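You operate a simulated robot arm through the tools that you are given. There is no shell and no other tool. Be economical: measure what you need, move in short steps, check, and stop when the job is done.

Carry out the task below with a simulated two-armed robot. There is one attempt and no reset: what you move stays moved.

Task
Take the middle large beaker and put it in the grey tray on the left half of the grey work bench. Put two of the grey rubber pads from the top of the blue-marked table on the right half of the grey work bench. Take the brass square tray and put it on the top of the yellow-marked table. Put the blue trough on the top of the blue-marked table away on the middle right shelf of the white rack. Open the yellow-marked table drawer, take the blue rubber ring and leave it in the inside of the yellow-marked table drawer and shut the drawer again. Stack the three-well mould that says "57" from the bare side of the blue-marked table on top of the three-well mould labelled "26". Take the ragged disc on the top of the blue-marked table and put it away on the steel tray by press four. Put the red rubber disc on the bare side of the yellow-marked table away on the right half of the grey work bench. Take the blue rubber disc and put it on the free spot right of the disc feeder. Take the straight mould on the bare side of the yellow-marked table and put it away on the left end of the loading bench. Put the brown block mould on the bare side of the yellow-marked table away on the upper shelf of the middle rack. Do these in any order.
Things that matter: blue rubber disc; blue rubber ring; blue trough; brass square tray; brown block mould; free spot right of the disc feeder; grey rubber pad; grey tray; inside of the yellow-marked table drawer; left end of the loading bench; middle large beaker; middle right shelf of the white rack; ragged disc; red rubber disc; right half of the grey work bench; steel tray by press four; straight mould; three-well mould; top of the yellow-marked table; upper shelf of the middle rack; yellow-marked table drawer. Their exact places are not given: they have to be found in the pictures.

It is judged by the outcome, as a careful person would: the job done as asked, and still so three seconds after it is handed in. It fails if anything else is knocked over, pushed out of place, dropped, spilled or broken.

Robot
Two 7-joint arms with two-finger parallel grippers on one trunk, on a base that drives. Base frame: it is fixed to the floor where the robot stands at the start and does not move with it; the origin is under the middle of the robot, x ahead of it, y to its left, z up; the surface under the hand at the start is at about z = 0.85. Lengths are in m, angles in rad, forces in N, time in s.
The left shoulder is at the start at [0.07, 0.13, 1.15], the right one opposite. With the tool pointing down near the work surface each hand reaches from about 0.22 to 0.52 m from the robot's upright axis, wherever it stands, measured 20 degrees to its own side. Places, roughly: blue rubber disc (4x4x2 cm) [-3.2, 0.9, 0.8]; blue rubber ring (6x6x2 cm) [-2, 1, 0.8]; blue trough (8x17x6 cm) [-1.3, 1, 0.8]; brass square tray (8x8x3 cm) [-1, 0.7, 0.8]; brown block mould [-3.75, 1, 0.75]; free spot right of the disc feeder [-3.2, 2.6, 0.8]; grey rubber pad (5x5x2 cm) [-1, 0.2, 0.8]; grey tray (26x30x5 cm) [0.5, 0.3, 0.9]; inside of the yellow-marked table drawer [-3.5, -0.4, 0.6]; left end of the loading bench [10.7, 0.9, 0.8]; middle large beaker [0.5, 0, 0.75]; middle right shelf of the white rack [-10, -4.6, 1]; ragged disc (5x5x2 cm) [-2.2, 1, 0.8]; red rubber disc (4x4x2 cm) [-2.8, 0.9, 0.8]; right half of the grey work bench [0.7, 1.5, 0.8]; steel tray by press four [-8.6, -4.4, 0.7]; straight mould [-3.5, 1, 0.75]; three-well mould [-1.75, 1, 0.75]; top of the yellow-marked table [-3.3, 0.3, 0.8]; upper shelf of the middle rack [-10, 0.8, 1.1]; yellow-marked table drawer [-3.5, -0.5, 0.6]. Payload 1.57 kg a hand.
The tool frame of a hand sits at the grasp point between the pads (the TCP): z along the fingers, y along the line on which they close. The tips reach 0.03 m beyond it. Largest opening 0.08 m; finger width 0.017, thickness 0.012; the body of the gripper, 0.04 by 0.082 m, starts 0.08 m behind the TCP.
Orientation is that of the tool frame in the base frame, as a unit quaternion [w, x, y, z]. With the fingers straight down and closing along the base's y, the tool's x points along the base's -x, its y along +y and its z along -z.

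Tools
- The arms move only by the tool apply_moves. It takes "left_moves", "right_moves" or both (then of equal length, played together; a hand with none holds still); each is a list of rows, each a list of 7 numbers: the shift along the tool's x, y, z in units of 50 mm (1.0 is 50 mm), then the turn, a rotation vector about the tool's x, y, z in units of 5 degrees (1.0 is 5 degrees), then the closure, from 0 (fully open) to 1 (shut). In form: [[x, y, z, wx, wy, wz, claw], ...]. A call has 1 to 8 rows; each row shifts and turns the commanded pose from where the row before left it, along the tool's axes as they then stand. A call with a number of a shift or a turn outside -1 to 1 is refused whole. Each row takes 0.2 s and may step no farther than 0.05 m and 0.15 rad from the row before; otherwise, or with a gripper value out of range, the whole call is refused. A pose out of reach is approached as far as the arm can. The call stops where the force on the tool passes 40 N (or 10 N more than at its start, if that is more) or the arm is blocked; 0.2 s more then pass. Each finger travels about 0.108 m/s and halts on what it meets, pressing with about 37 N; the grip force reading is that of the motor and also rises with nothing between the fingers. The clock runs only during rows and for 0.2 s after the last one: add rows that do not move to give the fingers time. The reply holds the time, the measured pose of the TCP, the force on the tool along the base axes, the opening and the grip force, in the units named above and with some noise, with the torque about the TCP (base axes, N m) and any sound that the robot's microphone picked up.
- Cameras (640 x 400 px; columns grow to the right, rows downward): "scene" is now at [0.1362, 0.0232, 1.3567]; the picture's right is [0.34, -0.94, 0.00], its down [-0.65, -0.23, -0.72] and it looks along [0.68, 0.24, -0.70] (base axes); focal length 256 px, centre (320, 200). "left" rides on the left gripper at [0.072, 0.007, -0.122] in its tool frame; the picture's right is [-0.09, 1.00, 0.00], its down [-0.84, -0.08, -0.54] and it looks along [-0.54, -0.05, 0.84] (tool axes); focal length 238 px, centre (320, 200). "right" rides on the right gripper at [0.072, -0.007, -0.122] in its tool frame; the picture's right is [0.09, 1.00, 0.00], its down [-0.84, 0.08, -0.54] and it looks along [-0.54, 0.05, 0.84] (tool axes); focal length 238 px, centre (320, 200).
- capture(camera): a new picture of that camera. No time passes.
- lift_body(by): slides the trunk up (or, below 0, down) by that many m; the arms and the scene camera ride with it, the base frame stays. It gives what a move gives, with no picture.
- steer(legs): drives the robot by 1 to 6 legs, each [ahead, left, turn to the left] in m, m and rad, along the robot's own axes; the way and the turn of a leg run together, so that a leg with both is an arc; at most 1.5 m and 3.142 rad a leg. The arms and the cameras ride along, it lands a little off, and it stops where it bumps. It gives what a move gives.
- turn_head(pan, tilt): turns the head with the scene camera to pan (to the left, within 1.501 rad either way) and tilt (down, from -0.506 to 1.204), counted from straight ahead of the robot. It gives what a move gives.
- pixel_to_xyz(camera, pixels): for up to 12 pixels [column, row] of the newest picture of that camera ("zoom" is the newest enlarged one), the place [x, y, z] in the base frame of the surface seen there, good to about 0.002 m, but the place of the scene camera against the robot may be out by one fixed shift of up to 0.018 m in any direction. No time passes.
- close_up(camera, box): a new picture of the part [left, top, right, bottom] of that camera's present view, enlarged. No time passes.
- finish_job(): hands the job in; it is judged then, once.

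Keep the steps short. Do not move on a guess: measure, check each grasp and each placing, and mend mistakes. In all there are 392 turns and 370 pictures (those below and enlarged ones count). Leave the grippers open and the arms clear of the work at the hand-in unless told otherwise, and finish with a single line.

The tools are called after "Call:" by a JSON object that holds its "api" and its "payload". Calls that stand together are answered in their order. apply_moves: Moves the arms, as the interface text tells. Its arguments: {"type":"object","properties":{"left_moves":{"type":"array","items":{"type":"array","items":{"type":"number"}}},"right_moves":{"type":"array","items":{"type":"array","items":{"type":"number"}}}},"required":[]} The other tools are called the same way: lift_body (by) slides the trunk up or down; steer (legs) drives the base; turn_head (pan, tilt) turns the head that bears the scene camera; capture (camera) takes a picture; pixel_to_xyz (camera, pixels) gives the place of the surface under pixels of a picture; close_up (camera, box) takes an enlarged picture of a part of a camera's view; finish_job () hands the job in.

At the start:

```text
t: 0.0
left_eef_pos: [0.3561, 0.278, 1.104]
left_tcp_rot: [0.001, -0.001, 1.0, 0.0]
left_force: [-0.9, -0.4, 0.1]
left_torque: [0.01, -0.01, 0.01]
left_width: 0.0801
left_grip_force: 0.0
right_eef_pos: [0.3738, -0.056, 1.1904]
right_tcp_rot: [0.0, 0.0, 1.0, 0.0]
right_force: [-0.3, 0.3, -0.4]
right_torque: [0.02, 0.02, -0.03]
right_width: 0.0802
right_grip_force: 0.0
trunk travel left (down, up): [-0.787, 0.153]
robot x, y, heading: [0.0047, 0.0015, -0.001]
head pan, tilt: [0.344, 0.768]
```

scene: 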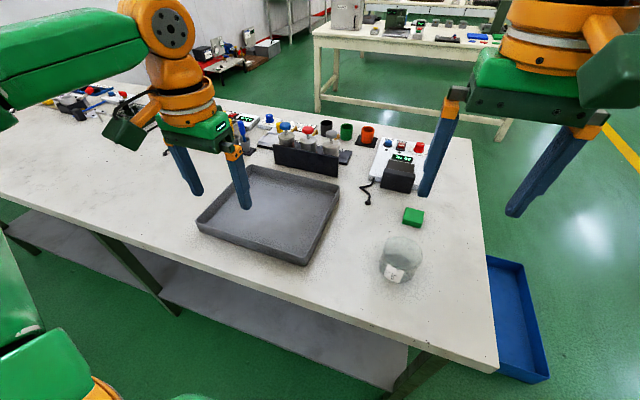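
right: 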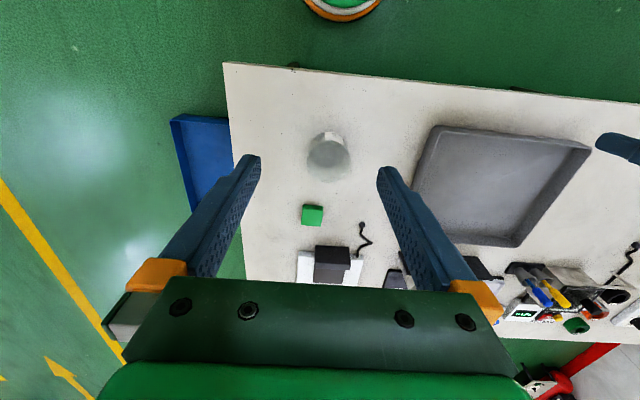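
left: 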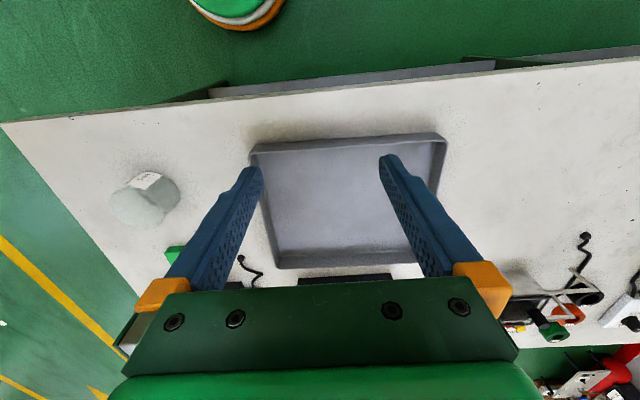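

I see a beaker at scene (400,258) and the grey tray at (270,215). I measure both first.

Call:
{"api": "close_up", "payload": {"camera": "scene", "box": [340, 200, 460, 300]}}

Call:
{"api": "pixel_to_xyz", "payload": {"camera": "scene", "pixels": [[270, 215], [206, 222], [250, 170], [335, 190], [302, 260], [400, 240], [383, 262], [420, 255], [400, 283], [413, 216], [200, 100], [450, 200]]}}

Call:
{"api": "pixel_to_xyz", "payload": {"camera": "right", "pixels": [[328, 135], [328, 155], [308, 155], [348, 155], [328, 180], [312, 214], [328, 145], [290, 155]]}}

```text
4.00 times, centred on (400, 250) of scene
```

zoom: 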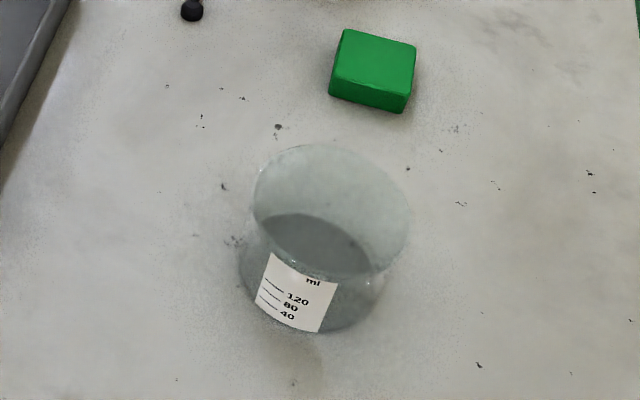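

```text
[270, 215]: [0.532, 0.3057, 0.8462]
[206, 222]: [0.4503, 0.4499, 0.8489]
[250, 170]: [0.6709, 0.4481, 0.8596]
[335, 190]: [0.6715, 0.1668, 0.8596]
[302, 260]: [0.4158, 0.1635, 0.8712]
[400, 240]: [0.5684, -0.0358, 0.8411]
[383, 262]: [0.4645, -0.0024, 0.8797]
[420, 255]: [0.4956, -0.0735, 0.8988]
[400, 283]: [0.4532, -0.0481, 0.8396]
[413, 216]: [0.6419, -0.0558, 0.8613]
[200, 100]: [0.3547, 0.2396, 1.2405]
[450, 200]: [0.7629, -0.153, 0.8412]
```

```text
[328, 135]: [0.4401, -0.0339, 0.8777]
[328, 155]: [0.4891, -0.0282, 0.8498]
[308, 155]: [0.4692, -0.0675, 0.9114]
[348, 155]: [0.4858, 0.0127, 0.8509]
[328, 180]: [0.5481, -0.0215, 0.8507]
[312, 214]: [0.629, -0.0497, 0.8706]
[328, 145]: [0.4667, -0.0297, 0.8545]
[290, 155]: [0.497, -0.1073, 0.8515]
```

Call:
{"api": "close_up", "payload": {"camera": "right", "box": [280, 110, 376, 170]}}

Call:
{"api": "close_up", "payload": {"camera": "left", "box": [80, 150, 208, 250]}}

```text
6.67 times, centred on (328, 140) of right
```

zoom: 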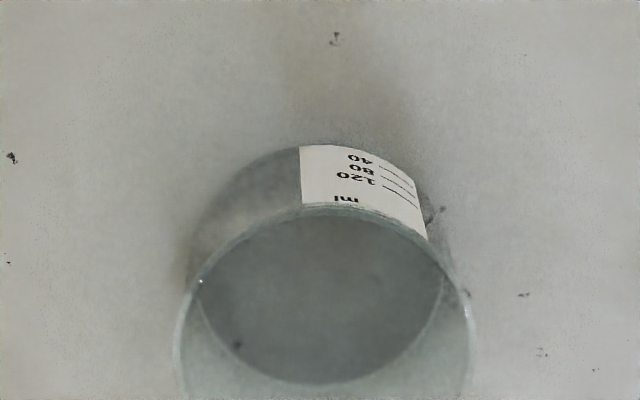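

```text
4.00 times, centred on (144, 200) of left
```

zoom: 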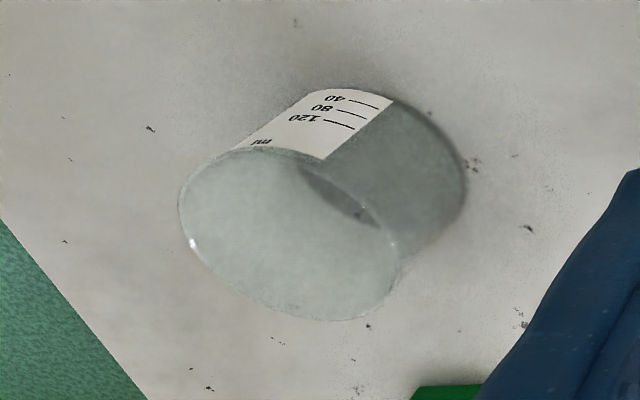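

Call:
{"api": "close_up", "payload": {"camera": "left", "box": [80, 150, 208, 250]}}

Call:
{"api": "pixel_to_xyz", "payload": {"camera": "zoom", "pixels": [[182, 195], [190, 240], [184, 215], [330, 317], [270, 300], [395, 295], [240, 150], [320, 160], [390, 100], [340, 92], [462, 200], [462, 160]]}}

Call:
{"api": "pixel_to_xyz", "payload": {"camera": "right", "pixels": [[307, 161], [308, 158], [350, 160], [349, 157], [328, 140], [325, 141], [320, 135], [335, 134], [325, 131], [310, 150], [346, 149], [340, 139]]}}

```text
4.00 times, centred on (144, 200) of left
```

zoom: 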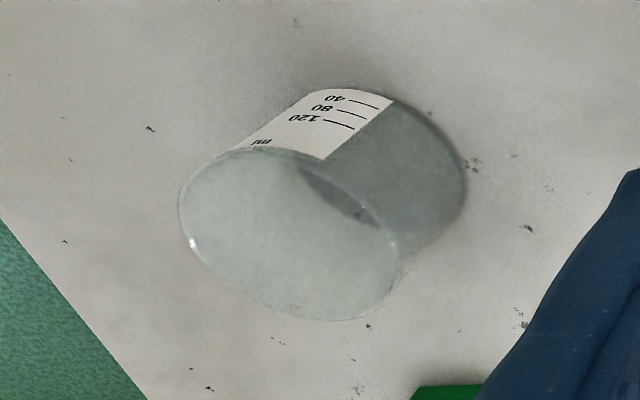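

```text
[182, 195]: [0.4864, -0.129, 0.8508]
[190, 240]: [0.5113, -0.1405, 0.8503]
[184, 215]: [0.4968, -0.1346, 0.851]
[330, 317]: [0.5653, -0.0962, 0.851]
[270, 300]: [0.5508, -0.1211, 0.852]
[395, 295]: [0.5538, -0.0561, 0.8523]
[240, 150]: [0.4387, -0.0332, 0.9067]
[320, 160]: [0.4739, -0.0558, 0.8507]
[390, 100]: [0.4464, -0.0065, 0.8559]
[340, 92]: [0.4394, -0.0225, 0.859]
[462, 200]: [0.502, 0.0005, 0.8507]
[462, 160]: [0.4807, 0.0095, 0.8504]
```

```text
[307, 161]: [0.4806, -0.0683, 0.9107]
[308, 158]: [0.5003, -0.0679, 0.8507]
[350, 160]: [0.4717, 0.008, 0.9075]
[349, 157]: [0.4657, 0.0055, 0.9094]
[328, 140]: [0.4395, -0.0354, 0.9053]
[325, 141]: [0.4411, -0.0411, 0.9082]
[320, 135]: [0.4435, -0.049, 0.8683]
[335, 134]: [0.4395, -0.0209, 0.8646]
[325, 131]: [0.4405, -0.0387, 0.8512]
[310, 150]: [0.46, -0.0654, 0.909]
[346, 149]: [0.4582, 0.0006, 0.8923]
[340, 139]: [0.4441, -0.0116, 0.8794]
```

The beaker is a cylinder about 77 mm across with its rim at z 0.91, centred near (0.478, -0.030). That is too tight for the 80 mm opening, so I'll pinch its left wall with one finger inside. I move the right hand aside and bring the left hand above the wall.

Call:
{"api": "apply_moves", "payload": {"left_moves": [[-0.349, -0.774, 0.383, 0, 0, 0, 0], [-0.349, -0.774, 0.383, 0, 0, 0, 0], [-0.349, -0.774, 0.383, 0, 0, 0, 0], [-0.349, -0.774, 0.383, 0, 0, 0, 0], [-0.349, -0.774, 0.383, 0, 0, 0, 0], [-0.349, -0.774, 0.383, 0, 0, 0, 0], [-0.349, -0.774, 0.383, 0, 0, 0, 0], [0, 0, 0, 0, 0, 0, 0]], "right_moves": [[0.2, -0.9, 0, 0, 0, 0, 0], [0.2, -0.9, 0, 0, 0, 0, 0], [0.2, -0.9, 0, 0, 0, 0, 0], [0.2, -0.9, 0, 0, 0, 0, 0], [0.2, -0.9, 0, 0, 0, 0, 0], [0, -0.5, 0, 0, 0, 0, 0], [0, 0, 0, 0, 0, 0, 0], [0, 0, 0, 0, 0, 0, 0]]}}

Call:
{"api": "capture", "payload": {"camera": "left"}}

```text
t: 1.8
left_eef_pos: [0.3745, 0.1244, 0.982]
left_tcp_rot: [0.002, -0.001, 1.0, -0.001]
left_force: [0.4, -0.1, 0.5]
left_torque: [0.0, 0.03, 0.04]
left_width: 0.0801
left_grip_force: 0.1
left hand out of reach, approached as far as the arm can: row 4, 5, 6, 7
right_eef_pos: [0.3243, -0.306, 1.1916]
right_tcp_rot: [0.0, 0.0, 1.0, 0.0]
right_force: [0.2, -0.4, 0.1]
right_torque: [0.0, 0.02, 0.02]
right_width: 0.0798
right_grip_force: 0.0
trunk travel left (down, up): [-0.787, 0.153]
robot x, y, heading: [-0.0041, -0.0005, -0.001]
head pan, tilt: [0.344, 0.768]
```

```text
362 pictures are left
```

left: 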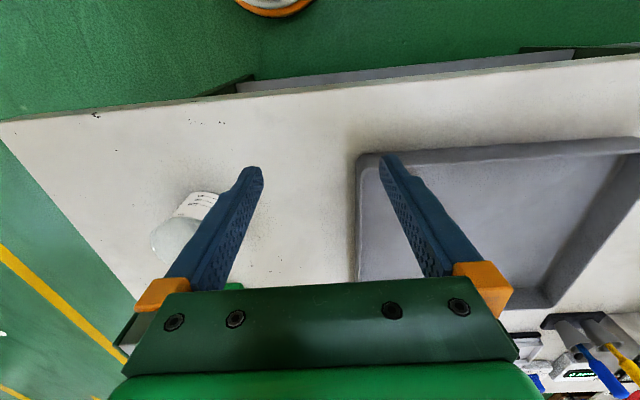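

Call:
{"api": "pixel_to_xyz", "payload": {"camera": "left", "pixels": [[300, 88], [100, 115], [500, 66], [400, 260], [370, 160], [600, 145], [550, 295], [20, 135]]}}

Call:
{"api": "steer", "payload": {"legs": [[0, -0.13, 0]]}}

```text
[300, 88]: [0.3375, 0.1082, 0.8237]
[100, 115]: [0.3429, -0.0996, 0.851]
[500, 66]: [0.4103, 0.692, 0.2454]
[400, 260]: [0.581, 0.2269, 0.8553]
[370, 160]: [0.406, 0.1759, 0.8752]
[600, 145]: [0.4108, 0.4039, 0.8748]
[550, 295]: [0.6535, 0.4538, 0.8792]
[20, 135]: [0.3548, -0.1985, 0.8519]
```

```text
t: 3.1
left_eef_pos: [0.3774, -0.001, 0.9824]
left_tcp_rot: [0.001, -0.001, 1.0, -0.004]
left_force: [0.6, 0.3, -0.1]
left_torque: [0.0, 0.01, -0.02]
left_width: 0.0802
left_grip_force: 0.0
right_eef_pos: [0.3262, -0.4329, 1.1925]
right_tcp_rot: [0.0, 0.0, 1.0, -0.002]
right_force: [-0.3, 0.2, 0.1]
right_torque: [-0.02, 0.01, 0.0]
right_width: 0.0802
right_grip_force: 0.0
trunk travel left (down, up): [-0.787, 0.153]
robot x, y, heading: [0.001, -0.1285, -0.002]
head pan, tilt: [0.344, 0.768]
```

Bench front edge is at x≈0.335. Now the left hand moves to above the beaker's left wall.

Call:
{"api": "apply_moves", "payload": {"left_moves": [[-0.68, 0.05, 0, 0, 0, 0, 0], [-0.68, 0.05, 0, 0, 0, 0, 0], [-0.68, 0.05, 0, 0, 0, 0, 0], [0, 0, 0, 0, 0, 0, 0]]}}

Call:
{"api": "capture", "payload": {"camera": "left"}}

```text
t: 4.1
left_eef_pos: [0.4228, 0.0474, 0.9896]
left_tcp_rot: [0.003, -0.001, 1.0, -0.002]
left_force: [0.4, 0.8, 0.2]
left_torque: [0.02, 0.01, 0.0]
left_width: 0.0798
left_grip_force: 0.1
left hand out of reach, approached as far as the arm can: row 1, 2, 3
right_eef_pos: [0.3257, -0.4359, 1.1909]
right_tcp_rot: [0.001, 0.0, 1.0, 0.0]
right_force: [-0.7, 0.4, 1.0]
right_torque: [0.03, 0.0, 0.01]
right_width: 0.08
right_grip_force: 0.0
trunk travel left (down, up): [-0.787, 0.153]
robot x, y, heading: [-0.0055, -0.1278, -0.003]
head pan, tilt: [0.344, 0.768]
```

```text
361 pictures are left
```

left: 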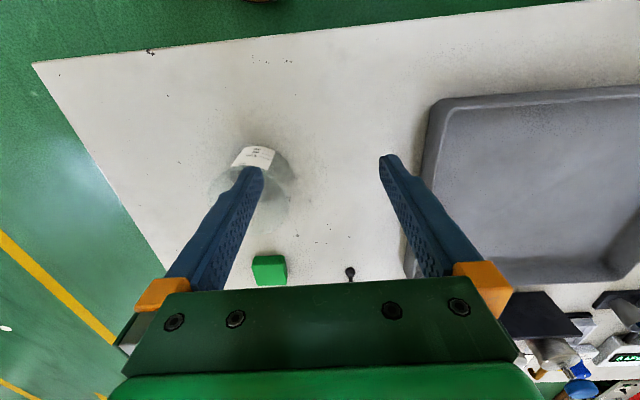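

The arm falls short by 5 cm. I drive slightly ahead.

Call:
{"api": "steer", "payload": {"legs": [[0.08, 0, 0]]}}

Call:
{"api": "apply_moves", "payload": {"left_moves": [[0, -0.4, 0.1, 0, 0, 0, 0], [0, -0.4, 0.1, 0, 0, 0, 0], [0, 0, 0, 0, 0, 0, 0]]}}

Call:
{"api": "capture", "payload": {"camera": "left"}}

```text
t: 5.1
left_eef_pos: [0.499, 0.046, 0.9919]
left_tcp_rot: [0.006, -0.002, 1.0, -0.001]
left_force: [-0.4, -1.2, 0.8]
left_torque: [0.04, -0.02, 0.0]
left_width: 0.08
left_grip_force: 0.0
right_eef_pos: [0.4, -0.4368, 1.1931]
right_tcp_rot: [0.003, 0.0, 1.0, 0.0]
right_force: [-0.1, 0.8, 0.6]
right_torque: [0.03, -0.01, 0.03]
right_width: 0.0799
right_grip_force: 0.1
trunk travel left (down, up): [-0.787, 0.153]
robot x, y, heading: [0.0798, -0.1309, 0.001]
head pan, tilt: [0.344, 0.768]
```

```text
t: 5.9
left_eef_pos: [0.4846, 0.022, 0.9825]
left_tcp_rot: [0.003, 0.0, 1.0, -0.003]
left_force: [-0.9, -0.4, 0.0]
left_torque: [0.02, 0.0, 0.0]
left_width: 0.0799
left_grip_force: 0.0
left hand out of reach, approached as far as the arm can: row 1, 2
right_eef_pos: [0.4062, -0.4346, 1.1914]
right_tcp_rot: [-0.001, -0.001, 1.0, -0.001]
right_force: [-0.4, 0.7, 0.2]
right_torque: [0.0, 0.01, -0.03]
right_width: 0.0799
right_grip_force: 0.0
trunk travel left (down, up): [-0.787, 0.153]
robot x, y, heading: [0.0804, -0.1297, 0.008]
head pan, tilt: [0.344, 0.768]
```

```text
360 pictures are left
```

left: 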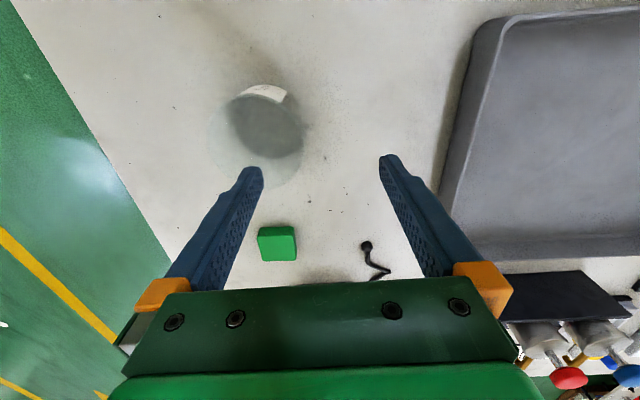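

The reach seems better when the hand is lower relative to the shoulder, so I raise the trunk 0.1 m and retry.

Call:
{"api": "lift_body", "payload": {"by": 0.12}}

Call:
{"api": "apply_moves", "payload": {"left_moves": [[0, 0, 0.6, 0, 0, 0, 0], [0, 0, 0.6, 0, 0, 0, 0], [0, 0, 0.6, 0, 0, 0, 0], [0.1, -0.2, 0.6, 0, 0, 0, 0], [0, 0, 0, 0, 0, 0, 0]]}}

```text
t: 7.4
left_eef_pos: [0.4841, 0.0212, 1.1029]
left_tcp_rot: [0.003, -0.001, 1.0, -0.003]
left_force: [0.3, 0.8, -0.1]
left_torque: [0.01, 0.03, 0.02]
left_width: 0.0801
left_grip_force: 0.0
right_eef_pos: [0.4051, -0.4344, 1.3123]
right_tcp_rot: [0.0, 0.0, 1.0, 0.0]
right_force: [-0.6, -0.3, -0.3]
right_torque: [0.02, 0.03, 0.02]
right_width: 0.08
right_grip_force: 0.1
trunk travel left (down, up): [-0.907, 0.033]
robot x, y, heading: [0.0778, -0.1292, -0.002]
head pan, tilt: [0.344, 0.768]
```

```text
t: 8.6
left_eef_pos: [0.4504, 0.0398, 1.0051]
left_tcp_rot: [0.003, -0.001, 1.0, -0.003]
left_force: [0.1, 0.3, 0.0]
left_torque: [-0.03, -0.01, -0.02]
left_width: 0.0799
left_grip_force: 0.1
left hand out of reach, approached as far as the arm can: row 1, 2, 3, 4
right_eef_pos: [0.4051, -0.4359, 1.3124]
right_tcp_rot: [0.0, -0.001, 1.0, 0.0]
right_force: [0.0, -0.1, 0.1]
right_torque: [-0.01, -0.01, -0.02]
right_width: 0.0799
right_grip_force: 0.1
trunk travel left (down, up): [-0.907, 0.033]
robot x, y, heading: [0.0778, -0.1267, 0.004]
head pan, tilt: [0.344, 0.768]
```

Call:
{"api": "apply_moves", "payload": {"left_moves": [[0, 0.8, 0, 0, 0, 0, 0], [0, 0.8, 0, 0, 0, 0, 0], [-0.5, 0, 0, 0, 0, 0, 0], [-0.5, 0, 0, 0, 0, 0, 0], [-0.5, 0, 0, 0, 0, 0, 0], [0, 0, 0, 0, 0, 0, 0]]}}

Call:
{"api": "capture", "payload": {"camera": "scene"}}

```text
t: 10.0
left_eef_pos: [0.5022, 0.1243, 1.0133]
left_tcp_rot: [0.005, -0.001, 1.0, -0.002]
left_force: [0.1, 0.3, 0.4]
left_torque: [0.03, 0.02, 0.01]
left_width: 0.0801
left_grip_force: 0.1
left hand out of reach, approached as far as the arm can: row 5
right_eef_pos: [0.4063, -0.435, 1.3129]
right_tcp_rot: [0.0, -0.001, 1.0, 0.0]
right_force: [0.4, -0.6, 0.0]
right_torque: [0.03, -0.02, -0.01]
right_width: 0.0798
right_grip_force: 0.1
trunk travel left (down, up): [-0.907, 0.033]
robot x, y, heading: [0.078, -0.1302, 0.005]
head pan, tilt: [0.344, 0.768]
```

```text
359 pictures are left
```

scene: 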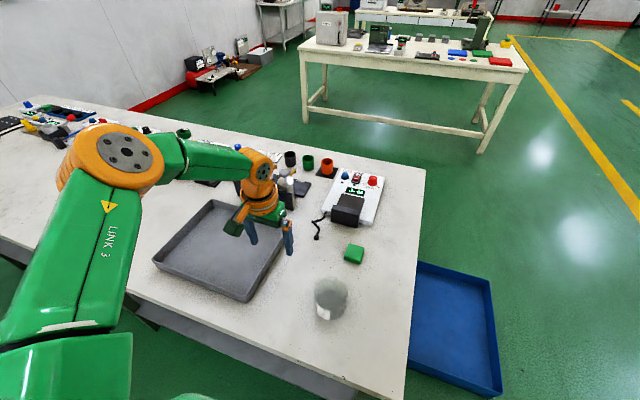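

The left arm's boundary here is about (0.37, 0.17) from the robot's axis. I drive a bit farther ahead and right so the beaker wall falls inside it.

Call:
{"api": "steer", "payload": {"legs": [[0.05, -0.05, 0]]}}

Call:
{"api": "lift_body", "payload": {"by": -0.04}}

Call:
{"api": "apply_moves", "payload": {"left_moves": [[0.6, -0.6, 0, 0, 0, 0, 0], [0.7, -0.7, 0, 0, 0, 0, 0], [0, 0, 0, 0, 0, 0, 0]]}}

Call:
{"api": "capture", "payload": {"camera": "left"}}

```text
t: 11.1
left_eef_pos: [0.5465, 0.0793, 1.0138]
left_tcp_rot: [0.007, -0.002, 1.0, -0.005]
left_force: [-0.2, 0.9, 0.0]
left_torque: [-0.05, -0.03, -0.01]
left_width: 0.08
left_grip_force: 0.1
right_eef_pos: [0.4491, -0.4775, 1.3155]
right_tcp_rot: [0.003, -0.001, 1.0, -0.002]
right_force: [-0.1, 0.3, 0.4]
right_torque: [0.0, -0.05, -0.04]
right_width: 0.0801
right_grip_force: 0.1
trunk travel left (down, up): [-0.907, 0.033]
robot x, y, heading: [0.1279, -0.1828, 0.0]
head pan, tilt: [0.344, 0.768]
```

```text
t: 11.9
left_eef_pos: [0.5532, 0.0731, 0.9745]
left_tcp_rot: [0.004, -0.001, 1.0, -0.002]
left_force: [0.1, -0.6, -0.7]
left_torque: [0.03, 0.0, -0.02]
left_width: 0.0802
left_grip_force: 0.3
right_eef_pos: [0.456, -0.4872, 1.2711]
right_tcp_rot: [0.0, 0.0, 1.0, 0.0]
right_force: [-0.3, 0.5, 0.6]
right_torque: [0.0, 0.0, -0.03]
right_width: 0.0801
right_grip_force: 0.1
trunk travel left (down, up): [-0.867, 0.073]
robot x, y, heading: [0.1297, -0.1776, 0.004]
head pan, tilt: [0.344, 0.768]
```

```text
t: 12.7
left_eef_pos: [0.4887, 0.0087, 0.9728]
left_tcp_rot: [0.003, -0.002, 1.0, -0.002]
left_force: [0.3, -0.6, 0.4]
left_torque: [0.0, 0.01, -0.02]
left_width: 0.0801
left_grip_force: 0.0
right_eef_pos: [0.4557, -0.4856, 1.2706]
right_tcp_rot: [0.0, 0.0, 1.0, 0.001]
right_force: [0.4, -0.6, -0.5]
right_torque: [0.01, 0.02, 0.0]
right_width: 0.08
right_grip_force: 0.0
trunk travel left (down, up): [-0.867, 0.073]
robot x, y, heading: [0.126, -0.1822, 0.001]
head pan, tilt: [0.344, 0.768]
```

```text
358 pictures are left
```

left: 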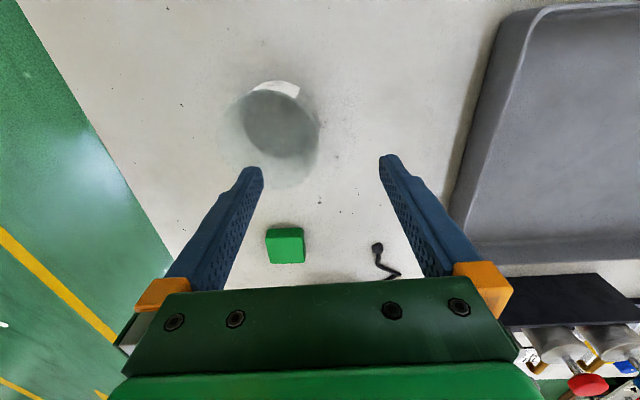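

Call:
{"api": "pixel_to_xyz", "payload": {"camera": "left", "pixels": [[318, 140], [319, 145], [320, 135], [272, 88], [260, 93], [285, 95], [219, 150], [300, 176], [285, 120], [285, 140], [280, 130], [310, 160]]}}

Call:
{"api": "close_up", "payload": {"camera": "left", "box": [200, 70, 360, 200]}}

```text
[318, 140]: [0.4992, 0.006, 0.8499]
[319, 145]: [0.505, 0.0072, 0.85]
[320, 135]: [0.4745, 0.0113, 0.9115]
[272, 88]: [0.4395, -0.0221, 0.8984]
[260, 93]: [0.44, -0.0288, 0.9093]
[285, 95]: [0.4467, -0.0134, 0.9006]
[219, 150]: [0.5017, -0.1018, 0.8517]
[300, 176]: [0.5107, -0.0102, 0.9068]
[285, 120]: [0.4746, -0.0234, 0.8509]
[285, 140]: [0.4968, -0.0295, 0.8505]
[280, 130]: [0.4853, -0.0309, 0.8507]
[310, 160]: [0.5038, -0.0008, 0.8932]
```

```text
3.08 times, centred on (280, 135) of left
```

zoom: 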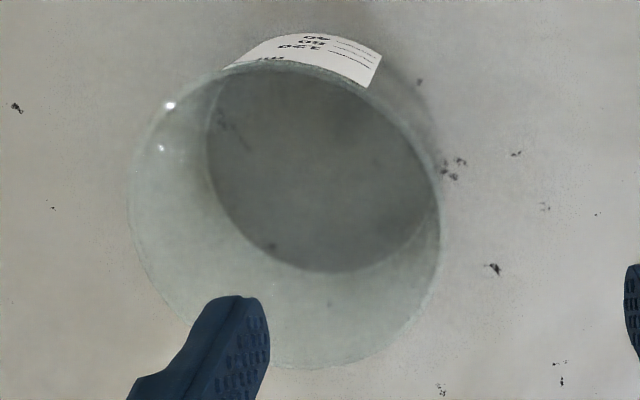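

The beaker is empty and its left wall is at (0.478, 0.011). I align and lower with one finger inside it.

Call:
{"api": "apply_moves", "payload": {"left_moves": [[0.21, 0.02, 0, 0, 0, 0, 0], [0, 0, 0.55, 0, 0, 0, 0], [0, 0, 0.55, 0, 0, 0, 0], [0, 0, 0.5, 0, 0, 0, 0], [0, 0, 0, 0, 0, 0, 0]]}}

Call:
{"api": "capture", "payload": {"camera": "left"}}

```text
t: 13.9
left_eef_pos: [0.4652, 0.0227, 0.9161]
left_tcp_rot: [0.005, -0.002, 1.0, -0.002]
left_force: [-0.5, 0.1, -0.4]
left_torque: [-0.01, 0.01, -0.02]
left_width: 0.0798
left_grip_force: 0.1
left hand out of reach, approached as far as the arm can: row 3, 4
right_eef_pos: [0.4551, -0.4857, 1.2718]
right_tcp_rot: [0.0, -0.001, 1.0, 0.0]
right_force: [0.3, 0.6, -0.9]
right_torque: [0.01, 0.01, 0.01]
right_width: 0.0802
right_grip_force: 0.1
trunk travel left (down, up): [-0.867, 0.073]
robot x, y, heading: [0.1273, -0.1801, 0.001]
head pan, tilt: [0.344, 0.768]
```

```text
356 pictures are left
```

left: 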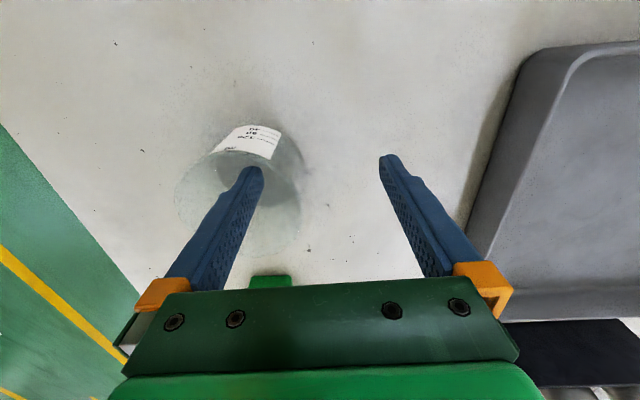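

Reach shrinks as the hand goes low under the shoulder, so I'll lift the hand and lower the trunk instead.

Call:
{"api": "apply_moves", "payload": {"left_moves": [[0, 0, -0.9, 0, 0, 0, 0], [0, 0, -0.9, 0, 0, 0, 0], [0, 0, -0.9, 0, 0, 0, 0], [0, 0, -0.9, 0, 0, 0, 0], [0, 0, 0, 0, 0, 0, 0]]}}

Call:
{"api": "lift_body", "payload": {"by": -0.13}}

Call:
{"api": "capture", "payload": {"camera": "scene"}}

```text
t: 15.1
left_eef_pos: [0.4626, 0.0234, 1.0968]
left_tcp_rot: [0.003, -0.001, 1.0, -0.002]
left_force: [-0.6, 0.0, -0.5]
left_torque: [0.0, 0.02, 0.02]
left_width: 0.0801
left_grip_force: 0.0
right_eef_pos: [0.455, -0.4847, 1.2723]
right_tcp_rot: [0.0, -0.001, 1.0, -0.001]
right_force: [0.1, 0.0, 0.0]
right_torque: [0.02, -0.01, 0.02]
right_width: 0.0797
right_grip_force: 0.1
trunk travel left (down, up): [-0.867, 0.073]
robot x, y, heading: [0.1269, -0.1801, 0.004]
head pan, tilt: [0.344, 0.768]
```

```text
t: 16.7
left_eef_pos: [0.4631, 0.0234, 0.966]
left_tcp_rot: [0.004, -0.002, 1.0, -0.003]
left_force: [-0.5, -0.1, 0.6]
left_torque: [-0.02, 0.02, 0.02]
left_width: 0.08
left_grip_force: 0.1
right_eef_pos: [0.4544, -0.4851, 1.1415]
right_tcp_rot: [0.0, -0.001, 1.0, 0.0]
right_force: [0.0, -0.1, -0.1]
right_torque: [0.01, -0.04, 0.02]
right_width: 0.0796
right_grip_force: 0.2
trunk travel left (down, up): [-0.737, 0.203]
robot x, y, heading: [0.1302, -0.1813, 0.006]
head pan, tilt: [0.344, 0.768]
```

```text
355 pictures are left
```

scene: 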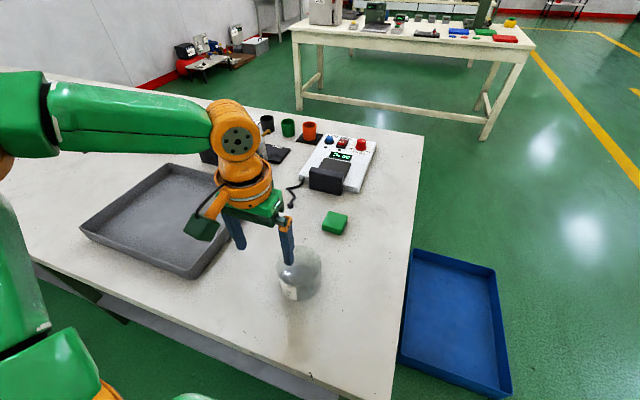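

Call:
{"api": "apply_moves", "payload": {"left_moves": [[-0.3, -0.27, 0, 0, 0, 0, 0], [0, 0, 0.5, 0, 0, 0, 0], [0, 0, 0.5, 0, 0, 0, 0], [0, 0, 0.46, 0, 0, 0, 0], [0, 0, 0, 0, 0, 0, 0]]}}

Call:
{"api": "capture", "payload": {"camera": "left"}}

```text
t: 17.9
left_eef_pos: [0.4779, 0.0089, 0.8926]
left_tcp_rot: [0.005, -0.002, 1.0, -0.003]
left_force: [0.1, -0.9, 0.6]
left_torque: [0.02, -0.01, 0.0]
left_width: 0.0799
left_grip_force: 0.1
right_eef_pos: [0.4558, -0.4859, 1.1422]
right_tcp_rot: [0.001, -0.001, 1.0, 0.001]
right_force: [-0.2, -0.4, 0.0]
right_torque: [-0.01, -0.02, 0.01]
right_width: 0.0801
right_grip_force: 0.1
trunk travel left (down, up): [-0.737, 0.203]
robot x, y, heading: [0.1283, -0.1785, 0.003]
head pan, tilt: [0.344, 0.768]
```

```text
354 pictures are left
```

left: 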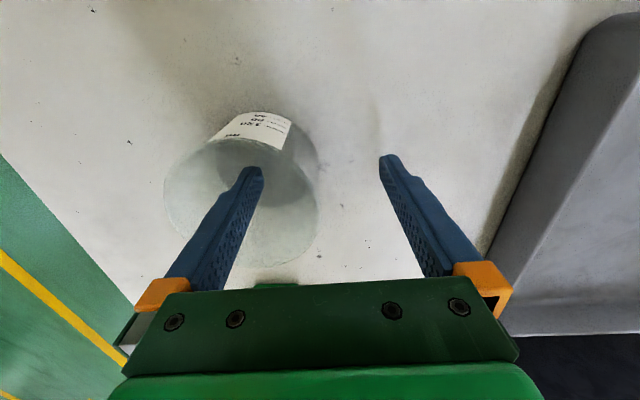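

The inner finger is inside the beaker. I close on the wall and lift.

Call:
{"api": "apply_moves", "payload": {"left_moves": [[0, 0, 0, 0, 0, 0, 1], [0, 0, 0, 0, 0, 0, 1], [0, 0, 0, 0, 0, 0, 1], [0, 0, -0.4, 0, 0, 0, 1], [0, 0, -0.4, 0, 0, 0, 1], [0, 0, -0.4, 0, 0, 0, 1], [0, 0, 0, 0, 0, 0, 1]]}}

Call:
{"api": "capture", "payload": {"camera": "left"}}

```text
t: 19.5
left_eef_pos: [0.4791, 0.0107, 0.9541]
left_tcp_rot: [0.004, -0.002, 1.0, -0.002]
left_force: [0.4, -0.6, -1.9]
left_torque: [0.07, -0.01, -0.01]
left_width: 0.0028
left_grip_force: 23.6
right_eef_pos: [0.4559, -0.4845, 1.1418]
right_tcp_rot: [0.0, -0.001, 1.0, 0.0]
right_force: [0.2, -0.4, -0.1]
right_torque: [0.01, -0.01, -0.01]
right_width: 0.08
right_grip_force: 0.1
trunk travel left (down, up): [-0.737, 0.203]
robot x, y, heading: [0.1316, -0.1803, 0.001]
head pan, tilt: [0.344, 0.768]
```

```text
353 pictures are left
```

left: 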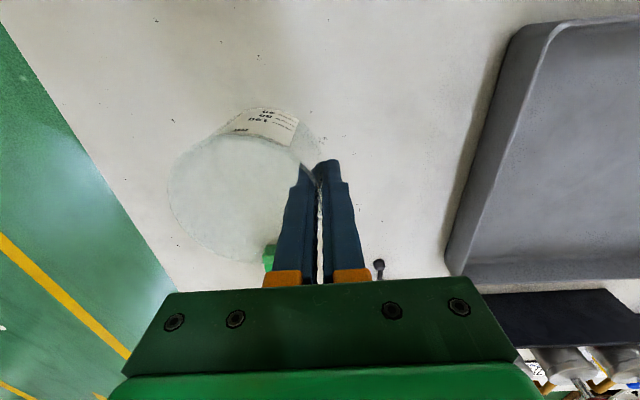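

The beaker is held (2.8 mm wall, about 0.19 kg). I drive left to bring it over the tray.

Call:
{"api": "steer", "payload": {"legs": [[0, 0.31, 0]]}}

Call:
{"api": "capture", "payload": {"camera": "scene"}}

Call:
{"api": "capture", "payload": {"camera": "left"}}

```text
t: 21.6
left_eef_pos: [0.4783, 0.3188, 0.9529]
left_tcp_rot: [0.004, -0.001, 1.0, -0.002]
left_force: [-0.1, -0.3, -1.4]
left_torque: [0.08, -0.01, -0.01]
left_width: 0.0029
left_grip_force: 23.9
right_eef_pos: [0.4549, -0.1793, 1.1412]
right_tcp_rot: [0.0, 0.0, 1.0, 0.001]
right_force: [-0.3, 0.3, -0.6]
right_torque: [0.03, 0.03, 0.0]
right_width: 0.08
right_grip_force: 0.0
trunk travel left (down, up): [-0.737, 0.203]
robot x, y, heading: [0.135, 0.1301, 0.0]
head pan, tilt: [0.344, 0.768]
```

```text
352 pictures are left
```

scene: 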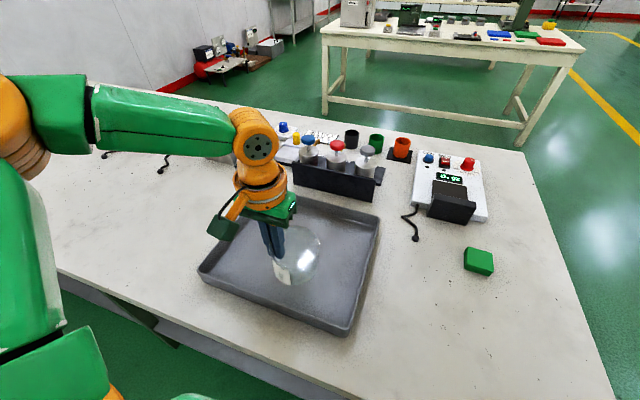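

```text
351 pictures are left
```

left: 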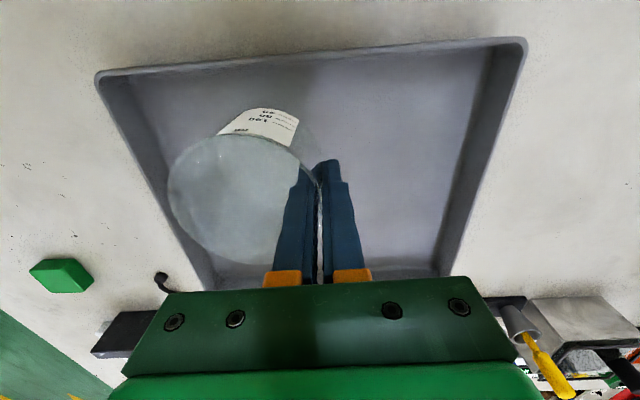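

Call:
{"api": "apply_moves", "payload": {"left_moves": [[-0.5, 0, 0, 0, 0, 0, 1], [0, 0, 0.4, 0, 0, 0, 1], [0, 0, 0.4, 0, 0, 0, 1], [0, 0, 0.22, 0, 0, 0, 1], [0, 0, 0.05, 0, 0, 0, 1], [0, 0, 0, 0, 0, 0, 1]]}}

Call:
{"api": "capture", "payload": {"camera": "left"}}

```text
t: 23.0
left_eef_pos: [0.5026, 0.3191, 0.8995]
left_tcp_rot: [0.003, 0.0, 1.0, -0.002]
left_force: [0.4, 0.2, -1.7]
left_torque: [0.06, 0.03, 0.03]
left_width: 0.0025
left_grip_force: 24.9
right_eef_pos: [0.4542, -0.1761, 1.1413]
right_tcp_rot: [0.0, -0.001, 1.0, 0.001]
right_force: [-0.1, 0.8, -0.3]
right_torque: [-0.02, -0.04, 0.0]
right_width: 0.0803
right_grip_force: 0.0
trunk travel left (down, up): [-0.737, 0.203]
robot x, y, heading: [0.1299, 0.13, 0.004]
head pan, tilt: [0.344, 0.768]
```

```text
350 pictures are left
```

left: 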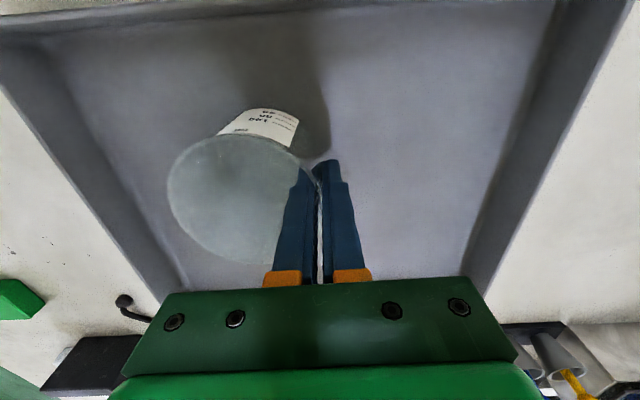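

Force is still -1.7 N, so it's not quite touching. I lower by 1 to 2 mm steps until it touches.

Call:
{"api": "apply_moves", "payload": {"left_moves": [[0, 0, 0.05, 0, 0, 0, 1], [0, 0, 0.04, 0, 0, 0, 1], [0, 0, 0, 0, 0, 0, 1]]}}

```text
t: 23.8
left_eef_pos: [0.5028, 0.3188, 0.8977]
left_tcp_rot: [0.006, -0.001, 1.0, -0.003]
left_force: [2.1, 4.9, 18.2]
left_torque: [-1.04, -0.08, 0.2]
left_width: 0.003
left_grip_force: 24.3
right_eef_pos: [0.4522, -0.1757, 1.1426]
right_tcp_rot: [0.0, -0.001, 1.0, 0.0]
right_force: [-0.6, -0.1, -0.8]
right_torque: [-0.02, 0.0, -0.02]
right_width: 0.0801
right_grip_force: 0.1
trunk travel left (down, up): [-0.737, 0.203]
robot x, y, heading: [0.1305, 0.1252, -0.001]
head pan, tilt: [0.344, 0.768]
```

Call:
{"api": "apply_moves", "payload": {"left_moves": [[0, 0, -0.03, 0, 0, 0, 1], [0, 0, 0, 0, 0, 0, 0], [0, 0, 0, 0, 0, 0, 0], [0, 0, 0, 0, 0, 0, 0], [0, 0, -0.8, 0, 0, 0, 0], [0, 0, -0.8, 0, 0, 0, 0], [0, 0, -0.8, 0, 0, 0, 0], [0, 0, -0.8, 0, 0, 0, 0]]}}

Call:
{"api": "capture", "payload": {"camera": "left"}}

Call:
{"api": "turn_head", "payload": {"pan": 0.0, "tilt": 0.5}}

Call:
{"api": "capture", "payload": {"camera": "scene"}}

```text
t: 25.6
left_eef_pos: [0.5014, 0.3194, 1.0579]
left_tcp_rot: [0.004, -0.001, 1.0, -0.003]
left_force: [0.7, 0.0, -0.2]
left_torque: [0.0, -0.02, -0.02]
left_width: 0.0801
left_grip_force: 0.0
right_eef_pos: [0.4552, -0.1777, 1.1433]
right_tcp_rot: [0.0, -0.001, 1.0, 0.0]
right_force: [0.0, -0.3, 0.3]
right_torque: [0.0, 0.0, -0.01]
right_width: 0.0799
right_grip_force: 0.1
trunk travel left (down, up): [-0.737, 0.203]
robot x, y, heading: [0.1311, 0.1267, 0.002]
head pan, tilt: [0.344, 0.768]
```

```text
349 pictures are left
```

left: 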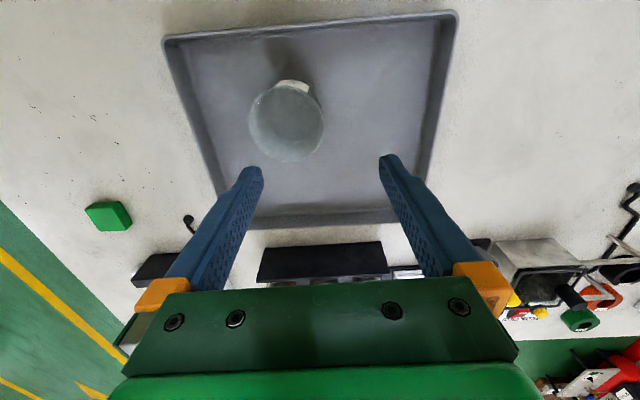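

```text
t: 26.4
left_eef_pos: [0.5012, 0.3191, 1.0555]
left_tcp_rot: [0.005, 0.0, 1.0, -0.003]
left_force: [0.1, 0.6, 0.6]
left_torque: [0.01, 0.0, 0.03]
left_width: 0.0801
left_grip_force: 0.1
right_eef_pos: [0.455, -0.1769, 1.1411]
right_tcp_rot: [0.0, -0.001, 1.0, 0.0]
right_force: [0.1, 0.2, 0.3]
right_torque: [-0.03, 0.0, 0.0]
right_width: 0.08
right_grip_force: 0.0
trunk travel left (down, up): [-0.737, 0.203]
robot x, y, heading: [0.1281, 0.1233, 0.001]
head pan, tilt: [0.0, 0.499]
```

```text
348 pictures are left
```

scene: 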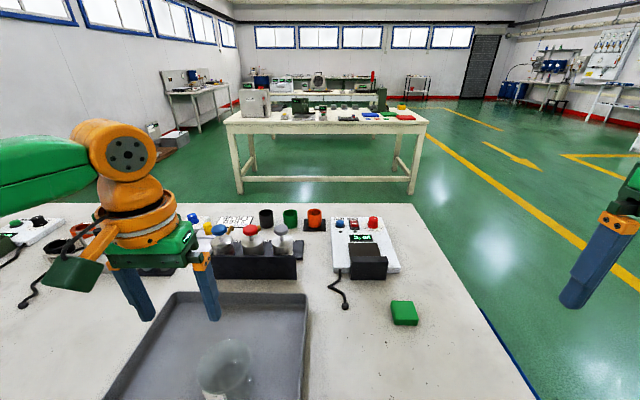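

The beaker stands upright in the tray. Now I look around to the left and right to plan the drive to the blue-marked table behind.

Call:
{"api": "turn_head", "payload": {"pan": 1.5, "tilt": 0.5}}

Call:
{"api": "capture", "payload": {"camera": "scene"}}

Call:
{"api": "turn_head", "payload": {"pan": -1.5, "tilt": 0.5}}

Call:
{"api": "capture", "payload": {"camera": "scene"}}

```text
t: 28.0
left_eef_pos: [0.5017, 0.319, 1.0572]
left_tcp_rot: [0.004, -0.002, 1.0, -0.003]
left_force: [0.1, -0.1, -0.1]
left_torque: [0.0, 0.02, 0.03]
left_width: 0.08
left_grip_force: 0.1
right_eef_pos: [0.4556, -0.1772, 1.1407]
right_tcp_rot: [0.0, 0.0, 1.0, 0.0]
right_force: [-0.1, -0.3, 0.4]
right_torque: [-0.03, 0.05, 0.0]
right_width: 0.0799
right_grip_force: 0.1
trunk travel left (down, up): [-0.737, 0.203]
robot x, y, heading: [0.1283, 0.1306, 0.003]
head pan, tilt: [1.499, 0.499]
```

```text
347 pictures are left
```

scene: 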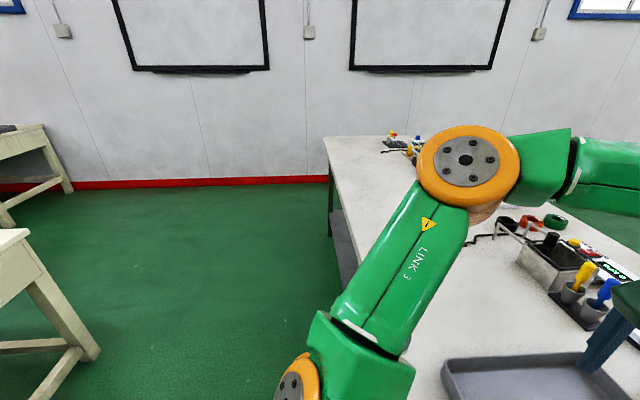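

```text
t: 30.6
left_eef_pos: [0.5009, 0.3193, 1.0561]
left_tcp_rot: [0.004, -0.001, 1.0, -0.002]
left_force: [-0.5, -1.3, -0.4]
left_torque: [0.01, -0.02, -0.01]
left_width: 0.0801
left_grip_force: 0.1
right_eef_pos: [0.4543, -0.1773, 1.1405]
right_tcp_rot: [0.0, 0.0, 1.0, 0.0]
right_force: [0.1, -0.2, -0.3]
right_torque: [0.03, -0.01, -0.03]
right_width: 0.0804
right_grip_force: 0.0
trunk travel left (down, up): [-0.737, 0.203]
robot x, y, heading: [0.1283, 0.1271, 0.005]
head pan, tilt: [-1.499, 0.499]
```

```text
346 pictures are left
```

scene: 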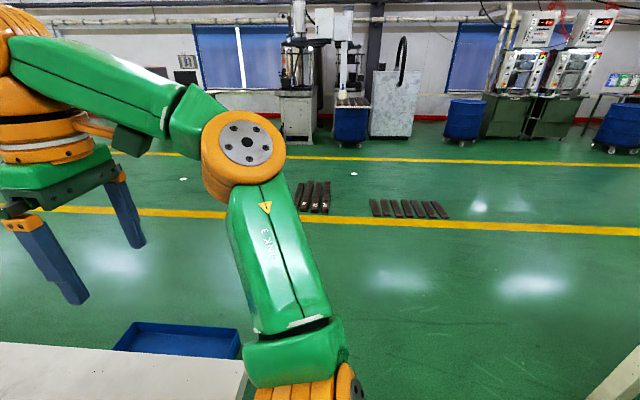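

Call:
{"api": "pixel_to_xyz", "payload": {"camera": "scene", "pixels": [[630, 375], [600, 395], [635, 345], [200, 370], [240, 360]]}}

Call:
{"api": "turn_head", "payload": {"pan": 1.5, "tilt": 0.5}}

Call:
{"api": "capture", "payload": {"camera": "scene"}}

Call:
{"api": "pixel_to_xyz", "payload": {"camera": "scene", "pixels": [[10, 240], [25, 235], [10, 270], [40, 125], [325, 140], [380, 137], [90, 350], [65, 185], [350, 200]]}}

```text
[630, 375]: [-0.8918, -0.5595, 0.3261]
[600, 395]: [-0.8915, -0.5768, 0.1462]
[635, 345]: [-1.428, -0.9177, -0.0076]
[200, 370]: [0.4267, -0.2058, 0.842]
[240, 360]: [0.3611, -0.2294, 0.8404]
```

```text
t: 33.2
left_eef_pos: [0.5017, 0.3184, 1.0561]
left_tcp_rot: [0.004, -0.001, 1.0, -0.002]
left_force: [-0.6, -0.1, 0.3]
left_torque: [0.01, 0.02, 0.01]
left_width: 0.0802
left_grip_force: 0.0
right_eef_pos: [0.4546, -0.1766, 1.1414]
right_tcp_rot: [0.0, -0.001, 1.0, 0.0]
right_force: [0.0, 0.3, 0.1]
right_torque: [0.01, -0.02, 0.01]
right_width: 0.0798
right_grip_force: 0.1
trunk travel left (down, up): [-0.737, 0.203]
robot x, y, heading: [0.1293, 0.1301, 0.004]
head pan, tilt: [1.499, 0.499]
```

```text
345 pictures are left
```

scene: 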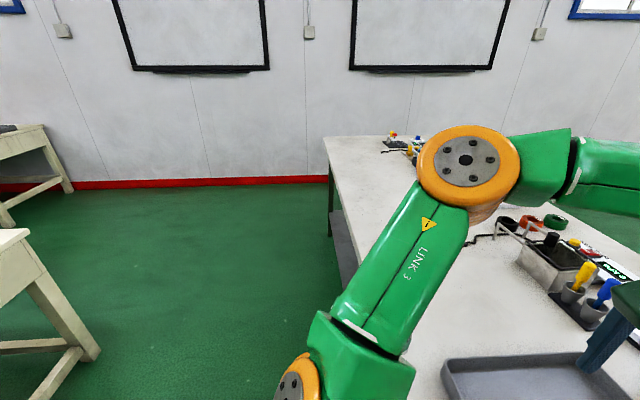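

```text
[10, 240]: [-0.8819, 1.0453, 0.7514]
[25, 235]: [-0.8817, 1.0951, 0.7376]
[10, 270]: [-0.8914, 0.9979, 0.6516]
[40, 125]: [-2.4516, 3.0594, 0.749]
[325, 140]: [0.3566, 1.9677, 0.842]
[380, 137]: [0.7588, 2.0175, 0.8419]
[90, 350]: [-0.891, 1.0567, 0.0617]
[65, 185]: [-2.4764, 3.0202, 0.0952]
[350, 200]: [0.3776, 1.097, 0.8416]
```

The blue-marked table's near edge is x≈-0.89 and the bench edge is 0.34, so I back to the middle of the gap and turn around.

Call:
{"api": "steer", "payload": {"legs": [[-0.4, 0, 0], [0, 0, 3.14]]}}

Call:
{"api": "turn_head", "payload": {"pan": 0, "tilt": 0.6}}

Call:
{"api": "capture", "payload": {"camera": "scene"}}

```text
t: 43.0
left_eef_pos: [-0.6403, -0.0623, 1.0566]
left_tcp_rot: [-0.003, 1.0, 0.005, -0.004]
left_force: [-0.7, 0.2, 0.0]
left_torque: [0.0, 0.01, -0.01]
left_width: 0.0801
left_grip_force: 0.0
right_eef_pos: [-0.5978, 0.4336, 1.1413]
right_tcp_rot: [0.0, 1.0, 0.005, 0.0]
right_force: [-0.2, -0.1, -0.5]
right_torque: [0.02, 0.0, 0.02]
right_width: 0.0801
right_grip_force: 0.0
trunk travel left (down, up): [-0.737, 0.203]
robot x, y, heading: [-0.2695, 0.1314, -3.131]
head pan, tilt: [1.499, 0.499]
```

```text
t: 44.6
left_eef_pos: [-0.6408, -0.0633, 1.0556]
left_tcp_rot: [-0.002, 1.0, 0.006, -0.005]
left_force: [1.0, -0.1, 0.5]
left_torque: [-0.02, 0.0, -0.02]
left_width: 0.0801
left_grip_force: 0.1
right_eef_pos: [-0.5967, 0.433, 1.1424]
right_tcp_rot: [0.0, 1.0, 0.005, 0.0]
right_force: [-0.2, -0.2, 0.3]
right_torque: [-0.02, 0.0, -0.01]
right_width: 0.0802
right_grip_force: 0.1
trunk travel left (down, up): [-0.737, 0.203]
robot x, y, heading: [-0.2693, 0.1301, -3.133]
head pan, tilt: [0.0, 0.6]
```

```text
344 pictures are left
```

scene: 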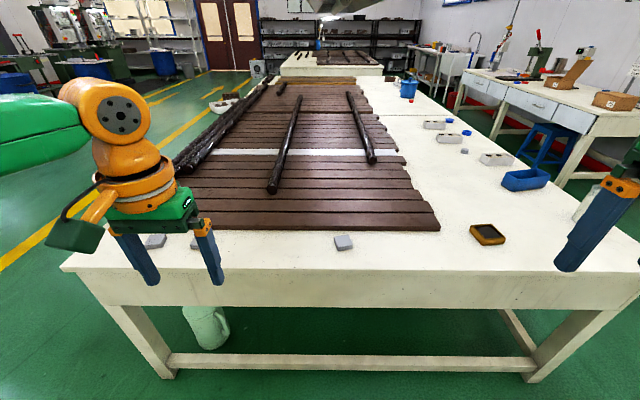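

Call:
{"api": "close_up", "payload": {"camera": "scene", "box": [400, 70, 560, 200]}}

Call:
{"api": "close_up", "payload": {"camera": "scene", "box": [120, 200, 380, 280]}}

Call:
{"api": "pixel_to_xyz", "payload": {"camera": "scene", "pixels": [[343, 241], [155, 239], [194, 241], [487, 234], [525, 178], [437, 123], [449, 137], [495, 157], [466, 132], [464, 150], [408, 88], [300, 255]]}}

```text
3.08 times, centred on (480, 135) of scene
```

zoom: 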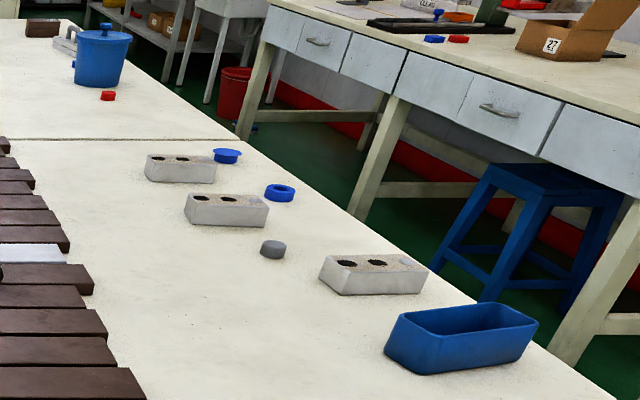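

```text
2.46 times, centred on (250, 240) of scene
```

zoom: 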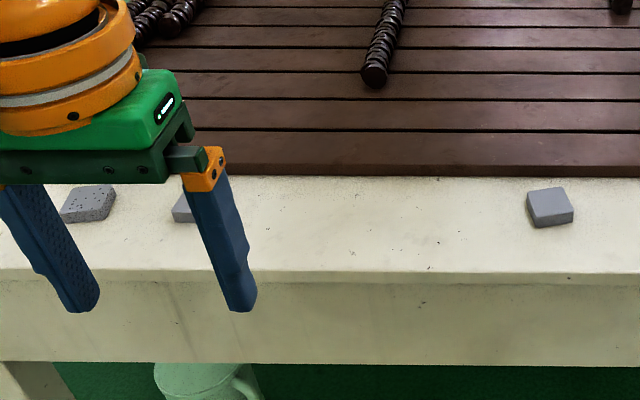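

```text
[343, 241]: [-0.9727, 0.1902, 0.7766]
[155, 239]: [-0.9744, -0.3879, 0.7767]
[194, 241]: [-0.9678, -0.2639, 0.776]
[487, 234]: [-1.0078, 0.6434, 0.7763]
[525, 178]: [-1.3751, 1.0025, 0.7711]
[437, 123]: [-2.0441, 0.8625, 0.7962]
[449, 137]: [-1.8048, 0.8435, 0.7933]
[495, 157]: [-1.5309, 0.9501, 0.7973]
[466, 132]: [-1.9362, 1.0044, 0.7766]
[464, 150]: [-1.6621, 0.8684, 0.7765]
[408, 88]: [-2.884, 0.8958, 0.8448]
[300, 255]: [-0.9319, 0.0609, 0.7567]
```

I see pads at scene (343,241) and (194,241), which look plain grey, and a speckled one at (155,239). I drive so that the two plain pads lie ahead, one before each hand, and lower the trunk for this lower table.

Call:
{"api": "steer", "payload": {"legs": [[0.33, 0.167, 0]]}}

Call:
{"api": "lift_body", "payload": {"by": -0.09}}

Call:
{"api": "capture", "payload": {"camera": "left"}}

Call:
{"api": "capture", "payload": {"camera": "right"}}

```text
t: 47.0
left_eef_pos: [-0.9682, -0.2348, 1.0566]
left_tcp_rot: [-0.001, 1.0, 0.006, -0.005]
left_force: [0.1, 0.4, -0.2]
left_torque: [0.02, 0.0, 0.0]
left_width: 0.0801
left_grip_force: 0.0
right_eef_pos: [-0.9276, 0.262, 1.1419]
right_tcp_rot: [0.0, 1.0, 0.006, -0.001]
right_force: [0.9, 0.5, 0.4]
right_torque: [-0.01, 0.02, -0.02]
right_width: 0.0799
right_grip_force: 0.1
trunk travel left (down, up): [-0.737, 0.203]
robot x, y, heading: [-0.598, -0.0421, -3.126]
head pan, tilt: [0.0, 0.6]
```

```text
t: 48.3
left_eef_pos: [-0.9694, -0.2348, 0.9661]
left_tcp_rot: [-0.002, 1.0, 0.007, -0.005]
left_force: [0.6, 0.3, -0.2]
left_torque: [0.01, -0.02, 0.0]
left_width: 0.0803
left_grip_force: 0.2
right_eef_pos: [-0.9285, 0.2602, 1.0521]
right_tcp_rot: [0.0, 1.0, 0.006, 0.0]
right_force: [0.6, -0.4, 0.3]
right_torque: [0.0, 0.02, 0.04]
right_width: 0.0801
right_grip_force: 0.2
trunk travel left (down, up): [-0.647, 0.293]
robot x, y, heading: [-0.5998, -0.0401, -3.127]
head pan, tilt: [0.0, 0.6]
```

```text
341 pictures are left
```

left: 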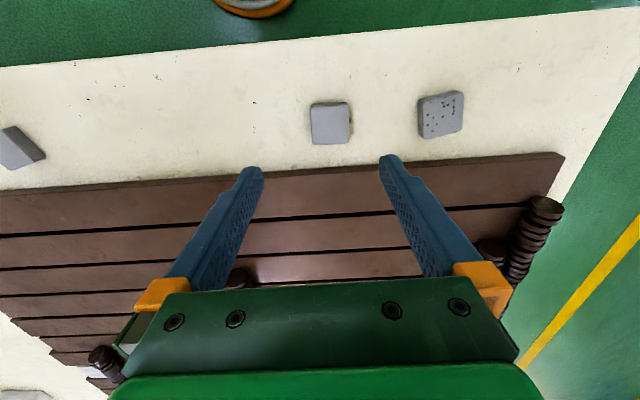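

```text
340 pictures are left
```

right: 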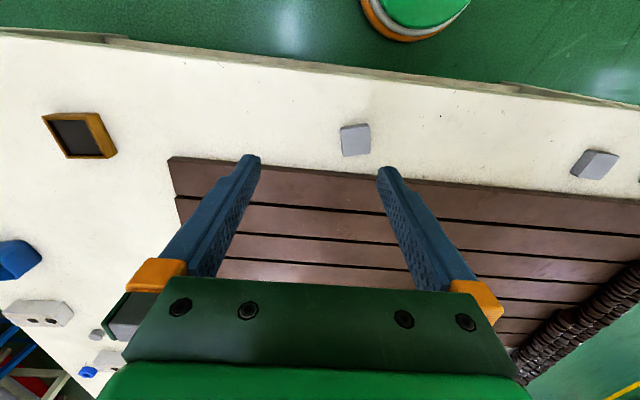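

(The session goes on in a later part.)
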